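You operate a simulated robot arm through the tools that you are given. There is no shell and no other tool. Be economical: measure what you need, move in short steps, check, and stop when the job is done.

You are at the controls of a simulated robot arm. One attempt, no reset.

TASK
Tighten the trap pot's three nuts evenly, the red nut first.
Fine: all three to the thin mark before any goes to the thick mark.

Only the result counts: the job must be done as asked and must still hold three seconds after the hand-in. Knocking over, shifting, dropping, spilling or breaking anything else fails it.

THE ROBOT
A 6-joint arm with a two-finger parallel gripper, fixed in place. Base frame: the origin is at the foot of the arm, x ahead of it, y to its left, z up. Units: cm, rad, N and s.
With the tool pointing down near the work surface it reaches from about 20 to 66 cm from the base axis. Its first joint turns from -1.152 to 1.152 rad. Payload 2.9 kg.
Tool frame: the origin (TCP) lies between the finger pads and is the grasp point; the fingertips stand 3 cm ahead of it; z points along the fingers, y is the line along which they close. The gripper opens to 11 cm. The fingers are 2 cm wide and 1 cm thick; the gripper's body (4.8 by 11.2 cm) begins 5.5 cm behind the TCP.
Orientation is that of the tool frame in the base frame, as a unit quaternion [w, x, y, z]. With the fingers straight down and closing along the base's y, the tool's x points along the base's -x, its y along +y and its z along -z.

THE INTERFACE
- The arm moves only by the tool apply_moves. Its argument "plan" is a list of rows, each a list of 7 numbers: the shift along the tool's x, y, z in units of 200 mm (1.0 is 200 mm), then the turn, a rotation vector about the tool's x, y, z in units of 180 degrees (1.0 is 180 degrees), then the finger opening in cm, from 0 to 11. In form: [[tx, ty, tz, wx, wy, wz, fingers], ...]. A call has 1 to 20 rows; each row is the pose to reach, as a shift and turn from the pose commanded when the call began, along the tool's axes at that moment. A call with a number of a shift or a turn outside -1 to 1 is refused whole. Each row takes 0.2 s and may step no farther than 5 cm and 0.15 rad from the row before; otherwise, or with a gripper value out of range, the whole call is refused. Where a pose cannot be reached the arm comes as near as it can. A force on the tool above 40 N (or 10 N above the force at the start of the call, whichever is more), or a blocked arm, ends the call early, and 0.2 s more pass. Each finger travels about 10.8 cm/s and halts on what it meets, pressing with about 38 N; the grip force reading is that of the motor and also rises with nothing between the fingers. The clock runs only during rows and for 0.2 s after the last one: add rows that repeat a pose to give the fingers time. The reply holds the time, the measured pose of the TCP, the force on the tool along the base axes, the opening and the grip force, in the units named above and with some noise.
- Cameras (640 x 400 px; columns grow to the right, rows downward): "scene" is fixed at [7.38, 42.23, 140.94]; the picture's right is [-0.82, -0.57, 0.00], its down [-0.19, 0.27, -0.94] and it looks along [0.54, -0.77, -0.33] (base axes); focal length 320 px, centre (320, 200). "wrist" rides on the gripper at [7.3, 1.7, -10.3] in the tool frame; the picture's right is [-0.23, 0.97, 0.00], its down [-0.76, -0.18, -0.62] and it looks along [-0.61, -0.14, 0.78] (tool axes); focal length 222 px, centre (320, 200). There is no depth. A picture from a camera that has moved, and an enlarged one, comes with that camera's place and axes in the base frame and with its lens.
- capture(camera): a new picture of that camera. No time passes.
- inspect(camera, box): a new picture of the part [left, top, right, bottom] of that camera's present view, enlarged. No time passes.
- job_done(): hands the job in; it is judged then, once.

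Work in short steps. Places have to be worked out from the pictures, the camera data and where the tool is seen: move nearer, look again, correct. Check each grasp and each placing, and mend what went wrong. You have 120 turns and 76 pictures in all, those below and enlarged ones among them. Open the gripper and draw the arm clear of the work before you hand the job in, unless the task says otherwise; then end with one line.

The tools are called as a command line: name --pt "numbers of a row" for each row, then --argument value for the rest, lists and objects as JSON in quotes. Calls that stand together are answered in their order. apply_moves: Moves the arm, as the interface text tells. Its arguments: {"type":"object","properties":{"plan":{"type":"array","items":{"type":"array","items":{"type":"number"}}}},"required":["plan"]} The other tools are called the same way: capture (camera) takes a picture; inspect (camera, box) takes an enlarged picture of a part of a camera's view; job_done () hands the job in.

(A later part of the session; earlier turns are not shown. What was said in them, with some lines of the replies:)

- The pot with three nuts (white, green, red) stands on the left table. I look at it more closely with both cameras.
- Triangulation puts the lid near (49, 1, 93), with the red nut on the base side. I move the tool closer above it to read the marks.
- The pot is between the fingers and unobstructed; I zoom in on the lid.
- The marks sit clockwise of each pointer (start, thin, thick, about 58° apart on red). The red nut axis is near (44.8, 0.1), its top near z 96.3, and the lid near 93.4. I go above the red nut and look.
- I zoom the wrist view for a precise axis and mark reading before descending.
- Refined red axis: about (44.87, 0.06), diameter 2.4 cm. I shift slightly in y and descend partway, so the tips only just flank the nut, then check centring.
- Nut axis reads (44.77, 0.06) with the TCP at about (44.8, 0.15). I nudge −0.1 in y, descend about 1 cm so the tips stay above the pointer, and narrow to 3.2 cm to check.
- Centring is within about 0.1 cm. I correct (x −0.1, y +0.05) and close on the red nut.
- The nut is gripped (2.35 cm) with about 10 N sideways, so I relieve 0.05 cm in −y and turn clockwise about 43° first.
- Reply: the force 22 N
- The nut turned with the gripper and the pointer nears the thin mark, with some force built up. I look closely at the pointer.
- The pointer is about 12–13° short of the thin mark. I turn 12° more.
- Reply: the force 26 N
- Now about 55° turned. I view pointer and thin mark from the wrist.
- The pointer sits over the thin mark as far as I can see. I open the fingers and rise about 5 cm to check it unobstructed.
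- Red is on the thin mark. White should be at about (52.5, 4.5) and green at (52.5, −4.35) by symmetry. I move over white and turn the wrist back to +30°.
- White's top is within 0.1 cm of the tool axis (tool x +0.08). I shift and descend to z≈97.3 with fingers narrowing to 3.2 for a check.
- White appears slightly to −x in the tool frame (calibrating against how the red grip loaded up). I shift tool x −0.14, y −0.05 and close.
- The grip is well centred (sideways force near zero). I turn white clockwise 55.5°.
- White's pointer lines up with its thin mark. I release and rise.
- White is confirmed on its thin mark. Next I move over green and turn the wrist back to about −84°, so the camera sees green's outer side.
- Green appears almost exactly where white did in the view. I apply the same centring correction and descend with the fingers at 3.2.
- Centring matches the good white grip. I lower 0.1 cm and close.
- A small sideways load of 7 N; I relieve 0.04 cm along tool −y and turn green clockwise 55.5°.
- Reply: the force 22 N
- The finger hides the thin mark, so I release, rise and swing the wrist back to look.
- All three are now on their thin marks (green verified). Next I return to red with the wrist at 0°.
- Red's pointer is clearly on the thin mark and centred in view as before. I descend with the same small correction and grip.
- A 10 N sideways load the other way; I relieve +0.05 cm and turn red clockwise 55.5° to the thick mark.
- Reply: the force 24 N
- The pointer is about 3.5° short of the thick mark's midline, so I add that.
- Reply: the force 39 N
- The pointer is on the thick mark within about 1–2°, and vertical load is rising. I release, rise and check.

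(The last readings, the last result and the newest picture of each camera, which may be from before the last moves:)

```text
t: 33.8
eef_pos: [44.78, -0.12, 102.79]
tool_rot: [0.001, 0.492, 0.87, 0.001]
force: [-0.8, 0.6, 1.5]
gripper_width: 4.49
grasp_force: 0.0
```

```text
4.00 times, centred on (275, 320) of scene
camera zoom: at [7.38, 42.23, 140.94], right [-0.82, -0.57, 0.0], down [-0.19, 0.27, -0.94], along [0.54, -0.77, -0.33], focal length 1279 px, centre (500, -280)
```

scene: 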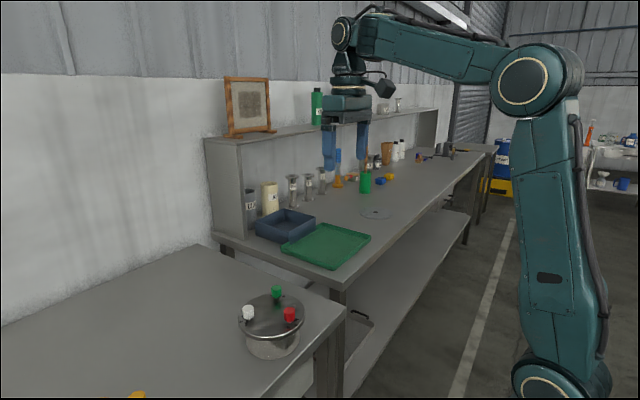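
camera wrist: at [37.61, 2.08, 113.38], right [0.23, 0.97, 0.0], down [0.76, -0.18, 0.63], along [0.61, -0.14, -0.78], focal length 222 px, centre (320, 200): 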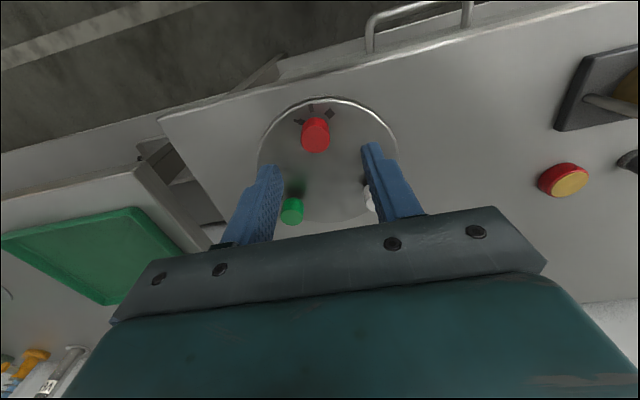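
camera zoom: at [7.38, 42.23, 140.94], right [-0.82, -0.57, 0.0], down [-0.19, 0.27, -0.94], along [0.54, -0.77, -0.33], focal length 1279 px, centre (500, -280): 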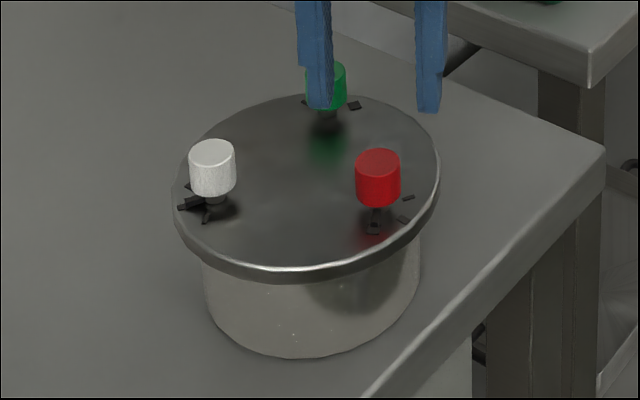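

Red is on the thick mark and the pot hasn't moved. Now over to white with the wrist at about +45°.

apply_moves --pt "0 0.115 0 0 0 -0.04 4.5" --pt "0 0.23 0 0 0 -0.078 4.5" --pt "0 0.345 0 0 0 -0.078 4.5" --pt "0 0.4565 0 0 0 -0.078 4.5" --pt "0 0.4565 0 0 0 -0.078 4.5"

inspect --camera "wrist" --box '[240, 70, 400, 170]'

```text
t: 35.0
eef_pos: [52.57, 4.67, 102.89]
tool_rot: [0.001, 0.383, 0.924, 0.001]
force: [0.4, 0.8, -0.5]
gripper_width: 4.5
grasp_force: 0.0
```

```text
4.00 times, centred on (320, 120) of wrist
camera zoom: at [48.66, 10.98, 113.11], right [0.85, 0.53, 0.0], down [0.41, -0.66, 0.62], along [0.33, -0.53, -0.78], focal length 888 px, centre (320, 520)
```

zoom: 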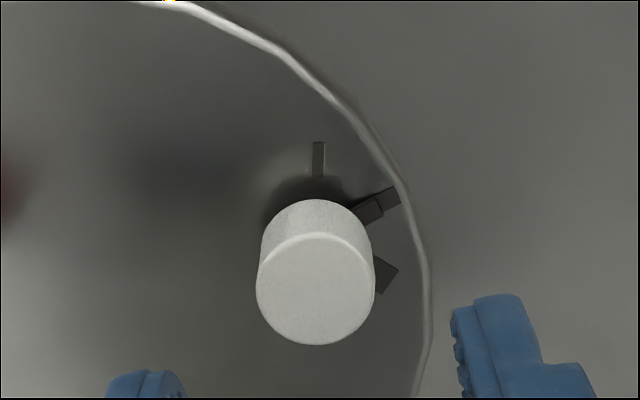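

White again appears at nearly the same image point. I descend with the correction and grip.

apply_moves --pt "-0.005 -0.0025 0.1 0 0 0 4.5" --pt "-0.005 -0.0025 0.2 0 0 0 4.5" --pt "-0.005 -0.0025 0.277 0 0 0 4.2" --pt "-0.005 -0.0025 0.277 0 0 0 3.2" --pt "-0.005 -0.0025 0.277 0 0 0 3.2" --pt "-0.005 -0.0025 0.277 0 0 0 2.6" --pt "-0.005 -0.0025 0.277 0 0 0 2.0" --pt "-0.005 -0.0025 0.277 0 0 0 2.0"

```text
t: 36.8
eef_pos: [52.63, 4.5, 97.25]
tool_rot: [0.0, 0.384, 0.923, -0.001]
force: [-5.0, -5.0, 0.5]
gripper_width: 2.31
grasp_force: 45.0
```

A small −7 N along tool y; I relieve it and turn white clockwise 57°.

apply_moves --pt "0 -0.002 0 0 0 0 2.0" --pt "0 -0.002 0 0 0 0.045 2.0" --pt "0 -0.002 0 0 0 0.09 2.0" --pt "0 -0.002 0 0 0 0.135 2.0" --pt "0 -0.002 0 0 0 0.18 2.0" --pt "0 -0.002 0 0 0 0.225 2.0" --pt "0 -0.002 0 0 0 0.27 2.0" --pt "0 -0.002 0 0 0 0.315 2.0" --pt "0 -0.002 0 0 0 0.315 2.0"

inspect --camera "wrist" --box '[290, 120, 365, 170]'

```text
t: 38.8
eef_pos: [52.61, 4.56, 97.33]
tool_rot: [0.0, 0.776, 0.631, -0.001]
force: [-14.0, -5.7, -11.8]
gripper_width: 2.3
grasp_force: 45.1
```

```text
8.00 times, centred on (328, 145) of wrist
camera zoom: at [55.76, 11.28, 107.56], right [0.91, -0.42, 0.0], down [-0.33, -0.71, 0.62], along [-0.26, -0.57, -0.78], focal length 1777 px, centre (260, 640)
```

zoom: 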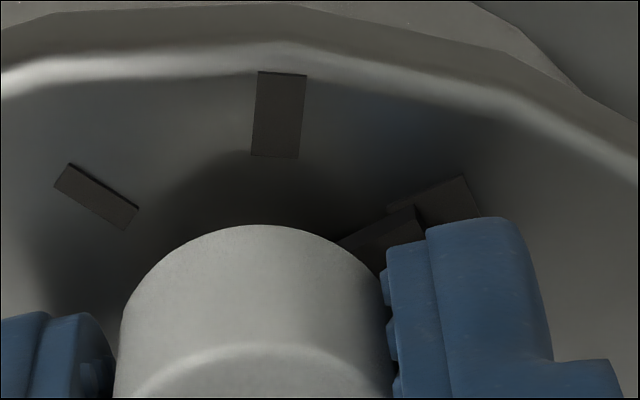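

The turn is 56.6°, but the finger blocks the view. I release, rise and look from further round.

apply_moves --pt "0 0 0 0 0 0 3" --pt "0 0 0 0 0 0 4.5" --pt "0 0 -0.1 0 0 0 4.5" --pt "0 0 -0.25 0 0 0 4.5" --pt "0 0 -0.28 0 0 0.045 4.5" --pt "0 0 -0.28 0 0 0.09 4.5" --pt "0 0 -0.28 0 0 0.135 4.5" --pt "0 0 -0.28 0 0 0.135 4.5"

inspect --camera "wrist" --box '[290, 85, 365, 135]'

```text
t: 40.6
eef_pos: [52.67, 4.52, 102.8]
tool_rot: [0.001, 0.891, 0.454, 0.001]
force: [0.0, -0.2, 0.3]
gripper_width: 4.49
grasp_force: 0.0
```

```text
8.00 times, centred on (328, 110) of wrist
camera zoom: at [58.24, 9.36, 113.12], right [0.65, -0.76, 0.0], down [-0.59, -0.51, 0.62], along [-0.47, -0.41, -0.78], focal length 1777 px, centre (260, 920)
```

zoom: 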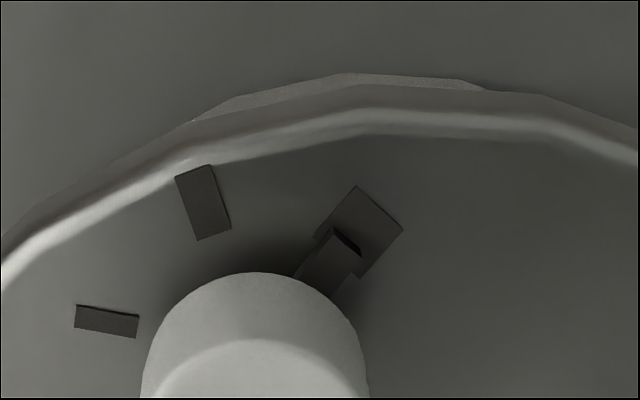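

White is on its thick mark. I swing the wrist back and travel to green.

apply_moves --pt "-0.037 0.0266 0 0 0 -0.047 4.5" --pt "-0.0747 0.0533 0 0 0 -0.094 4.5" --pt "-0.112 0.08 0 0 0 -0.141 4.5" --pt "-0.149 0.1066 0 0 0 -0.188 4.5" --pt "-0.187 0.133 0 0 0 -0.235 4.5" --pt "-0.224 0.16 0 0 0 -0.282 4.5" --pt "-0.261 0.1865 0 0 0 -0.329 4.5" --pt "-0.299 0.213 0 0 0 -0.376 4.5" --pt "-0.336 0.24 0 0 0 -0.423 4.5" --pt "-0.3733 0.2664 0 0 0 -0.47 4.5" --pt "-0.3733 0.2664 0 0 0 -0.517 4.5" --pt "-0.3733 0.2664 0 0 0 -0.564 4.5" --pt "-0.3733 0.2664 0 0 0 -0.611 4.5" --pt "-0.3733 0.2664 0 0 0 -0.658 4.5" --pt "-0.3733 0.2664 0 0 0 -0.705 4.5" --pt "-0.3733 0.2664 0 0 0 -0.752 4.5" --pt "-0.3733 0.2664 0 0 0 -0.799 4.5" --pt "-0.3733 0.2664 0 0 0 -0.846 4.5" --pt "-0.3733 0.2664 0 0 0 -0.893 4.5" --pt "-0.3733 0.2664 0 0 0 -0.94 4.5"

```text
t: 44.8
eef_pos: [52.56, -4.83, 102.87]
tool_rot: [0.0, -0.369, 0.929, -0.001]
force: [-0.8, -0.5, 0.0]
gripper_width: 4.5
grasp_force: 0.0
```

Position is as expected; I rotate about 35° further back so the final view faces the thick mark.

apply_moves --pt "0 0 0 0 0 -0.047 4.5" --pt "0 0 0 0 0 -0.094 4.5" --pt "0 0 0 0 0 -0.141 4.5" --pt "0 0 0 0 0 -0.188 4.5" --pt "0 0 0 0 0 -0.188 4.5"

inspect --camera "wrist" --box '[240, 70, 400, 170]'

```text
t: 46.0
eef_pos: [52.58, -4.64, 102.86]
tool_rot: [0.001, -0.623, 0.782, 0.0]
force: [-0.2, -1.5, 0.6]
gripper_width: 4.51
grasp_force: 0.1
```

```text
4.00 times, centred on (320, 120) of wrist
camera zoom: at [49.36, -11.31, 113.15], right [-0.9, 0.44, 0.0], down [0.34, 0.7, 0.62], along [0.28, 0.56, -0.78], focal length 888 px, centre (320, 520)
```

zoom: 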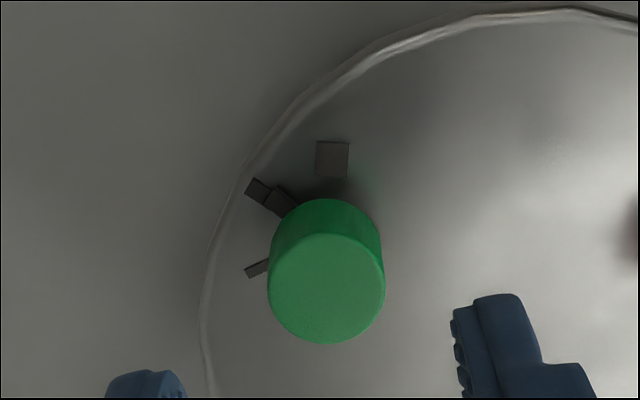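

Green is about 0.15 cm toward tool +y this time. I correct and descend with the fingers at 3.2, then check.

apply_moves --pt "-0.0045 0.0065 0.1 0 0 0 4.5" --pt "-0.0045 0.0065 0.2 0 0 0 4.5" --pt "-0.0045 0.0065 0.277 0 0 0 4.2" --pt "-0.0045 0.0065 0.277 0 0 0 3.2" --pt "-0.0045 0.0065 0.277 0 0 0 3.2"

inspect --camera "wrist" --box '[240, 110, 400, 210]'

```text
t: 47.2
eef_pos: [52.58, -4.58, 97.58]
tool_rot: [0.001, -0.622, 0.783, 0.0]
force: [0.3, 0.2, -0.5]
gripper_width: 3.21
grasp_force: 0.0
```

```text
4.00 times, centred on (320, 160) of wrist
camera zoom: at [49.2, -11.25, 107.7], right [-0.9, 0.44, 0.0], down [0.34, 0.7, 0.62], along [0.28, 0.56, -0.78], focal length 888 px, centre (320, 360)
```

zoom: 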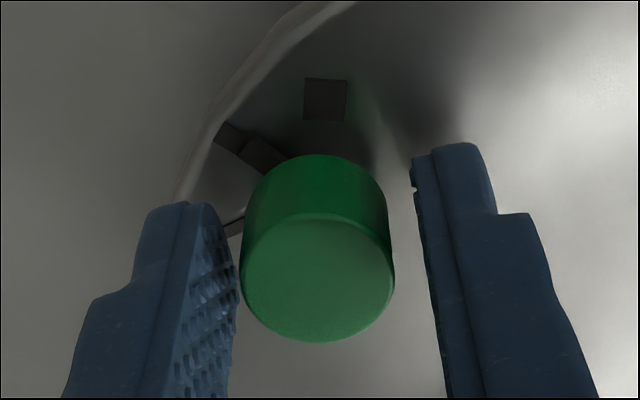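

Nearly centred (nut slightly to the left). I shift −0.06 in y, lower 0.1 cm and close.

apply_moves --pt "0 -0.003 0.005 0 0 0 3.2" --pt "0 -0.003 0.005 0 0 0 2.6" --pt "0 -0.003 0.005 0 0 0 2.0" --pt "0 -0.003 0.005 0 0 0 2.0"

```text
t: 48.2
eef_pos: [52.58, -4.65, 97.38]
tool_rot: [0.001, -0.622, 0.783, -0.001]
force: [2.5, -0.4, -0.9]
gripper_width: 2.33
grasp_force: 45.5
```

The grip is well centred. I turn green clockwise 56.5° to the thick mark.

apply_moves --pt "0 0 0 0 0 0.045 2.0" --pt "0 0 0 0 0 0.09 2.0" --pt "0 0 0 0 0 0.135 2.0" --pt "0 0 0 0 0 0.18 2.0" --pt "0 0 0 0 0 0.225 2.0" --pt "0 0 0 0 0 0.27 2.0" --pt "0 0 0 0 0 0.314 2.0" --pt "0 0 0 0 0 0.314 2.0"

inspect --camera "wrist" --box '[270, 115, 345, 165]'

```text
t: 50.0
eef_pos: [52.47, -4.5, 97.33]
tool_rot: [0.001, -0.177, 0.984, -0.002]
force: [-6.2, 9.6, 24.0]
gripper_width: 2.35
grasp_force: 44.5
```

```text
8.00 times, centred on (308, 140) of wrist
camera zoom: at [45.08, -5.48, 107.58], right [-0.13, 0.99, 0.0], down [0.77, 0.1, 0.63], along [0.62, 0.08, -0.78], focal length 1777 px, centre (420, 680)
```

zoom: 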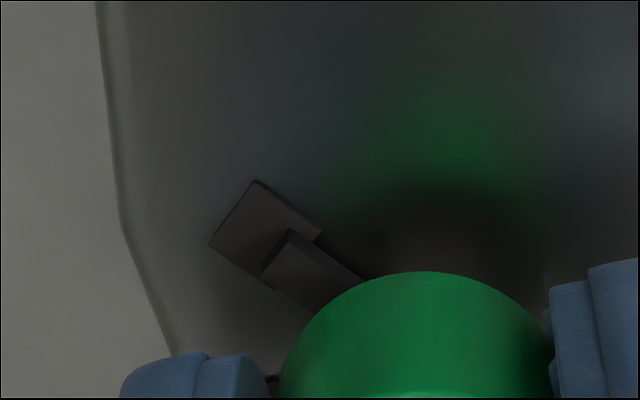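

Green's pointer lies on its thick mark. I release, rise and verify everything.

apply_moves --pt "0 0 0 0 0 0 3" --pt "0 0 0 0 0 0 4.5" --pt "0 0 -0.1 0 0 0 4.5" --pt "0 0 -0.25 0 0 0 4.5" --pt "0 0 -0.28 0 0 0 4.5"

inspect --camera "wrist" --box '[270, 80, 345, 130]'

```text
t: 51.2
eef_pos: [52.47, -4.65, 102.81]
tool_rot: [0.002, -0.178, 0.984, -0.001]
force: [-0.2, -0.3, 0.6]
gripper_width: 4.5
grasp_force: 0.1
```

```text
8.00 times, centred on (308, 105) of wrist
camera zoom: at [45.0, -5.58, 113.03], right [-0.13, 0.99, 0.0], down [0.77, 0.1, 0.63], along [0.62, 0.08, -0.78], focal length 1777 px, centre (420, 960)
```

zoom: 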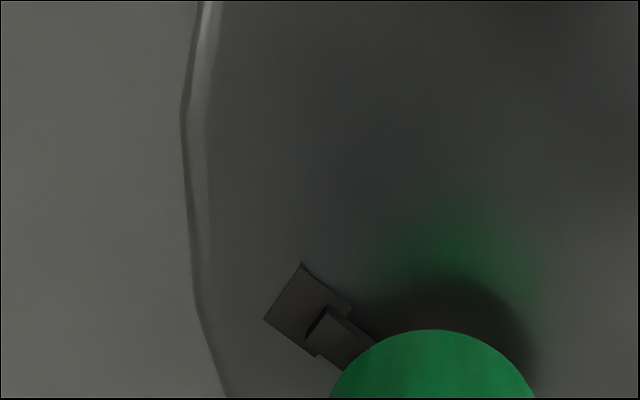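

All good; I raise the arm clear and look once more from above.

apply_moves --pt "0 0 -0.2 0 0 0 6" --pt "0 0 -0.4 0 0 0.04 8" --pt "0.1 0 -0.6 0 0 0.08 11" --pt "0.3 0.1 -0.7 0 0 0.114 11" --pt "0.5 0.15 -0.7 0 0 0.114 11" --pt "0.5 0.15 -0.7 0 0 0.114 11"

capture --camera "wrist"

inspect --camera "scene" --box '[220, 270, 330, 370]'

```text
t: 52.6
eef_pos: [42.05, -5.04, 116.99]
tool_rot: [0.001, 0.001, 1.0, 0.0]
force: [-0.5, 0.1, -0.1]
gripper_width: 11.02
grasp_force: 0.0
```

```text
27 pictures are left
camera wrist: at [34.76, -3.3, 127.3], right [0.23, 0.97, 0.0], down [0.76, -0.18, 0.63], along [0.61, -0.14, -0.78], focal length 222 px, centre (320, 200)
```

wrist: 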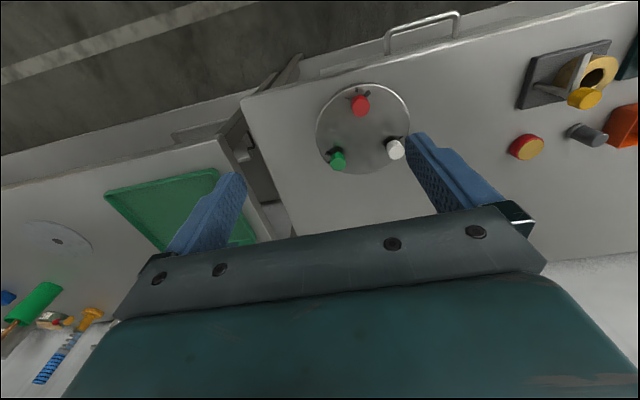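

```text
4.00 times, centred on (275, 320) of scene
camera zoom: at [7.38, 42.23, 140.94], right [-0.82, -0.57, 0.0], down [-0.19, 0.27, -0.94], along [0.54, -0.77, -0.33], focal length 1279 px, centre (500, -280)
```

zoom: 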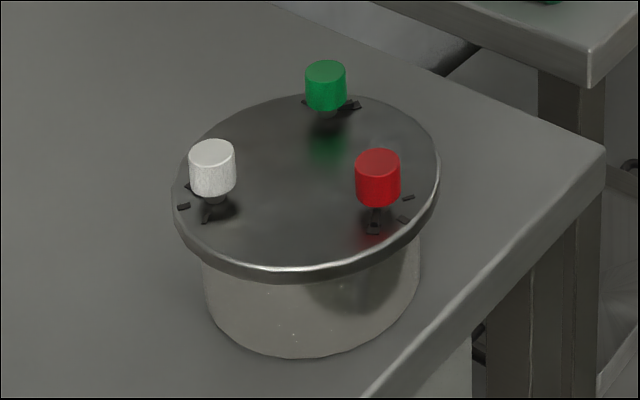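

All three pointers are on their thick marks, the pot is where it was and the arm is clear, so I hand in.

job_done

```text
The job is handed in.
```

I tightened all three nuts in two rounds, red first each time: all to the thin mark, then all to the thick mark. By the pictures, each pointer sits within about 2° of its thick mark and the pot has not moved.
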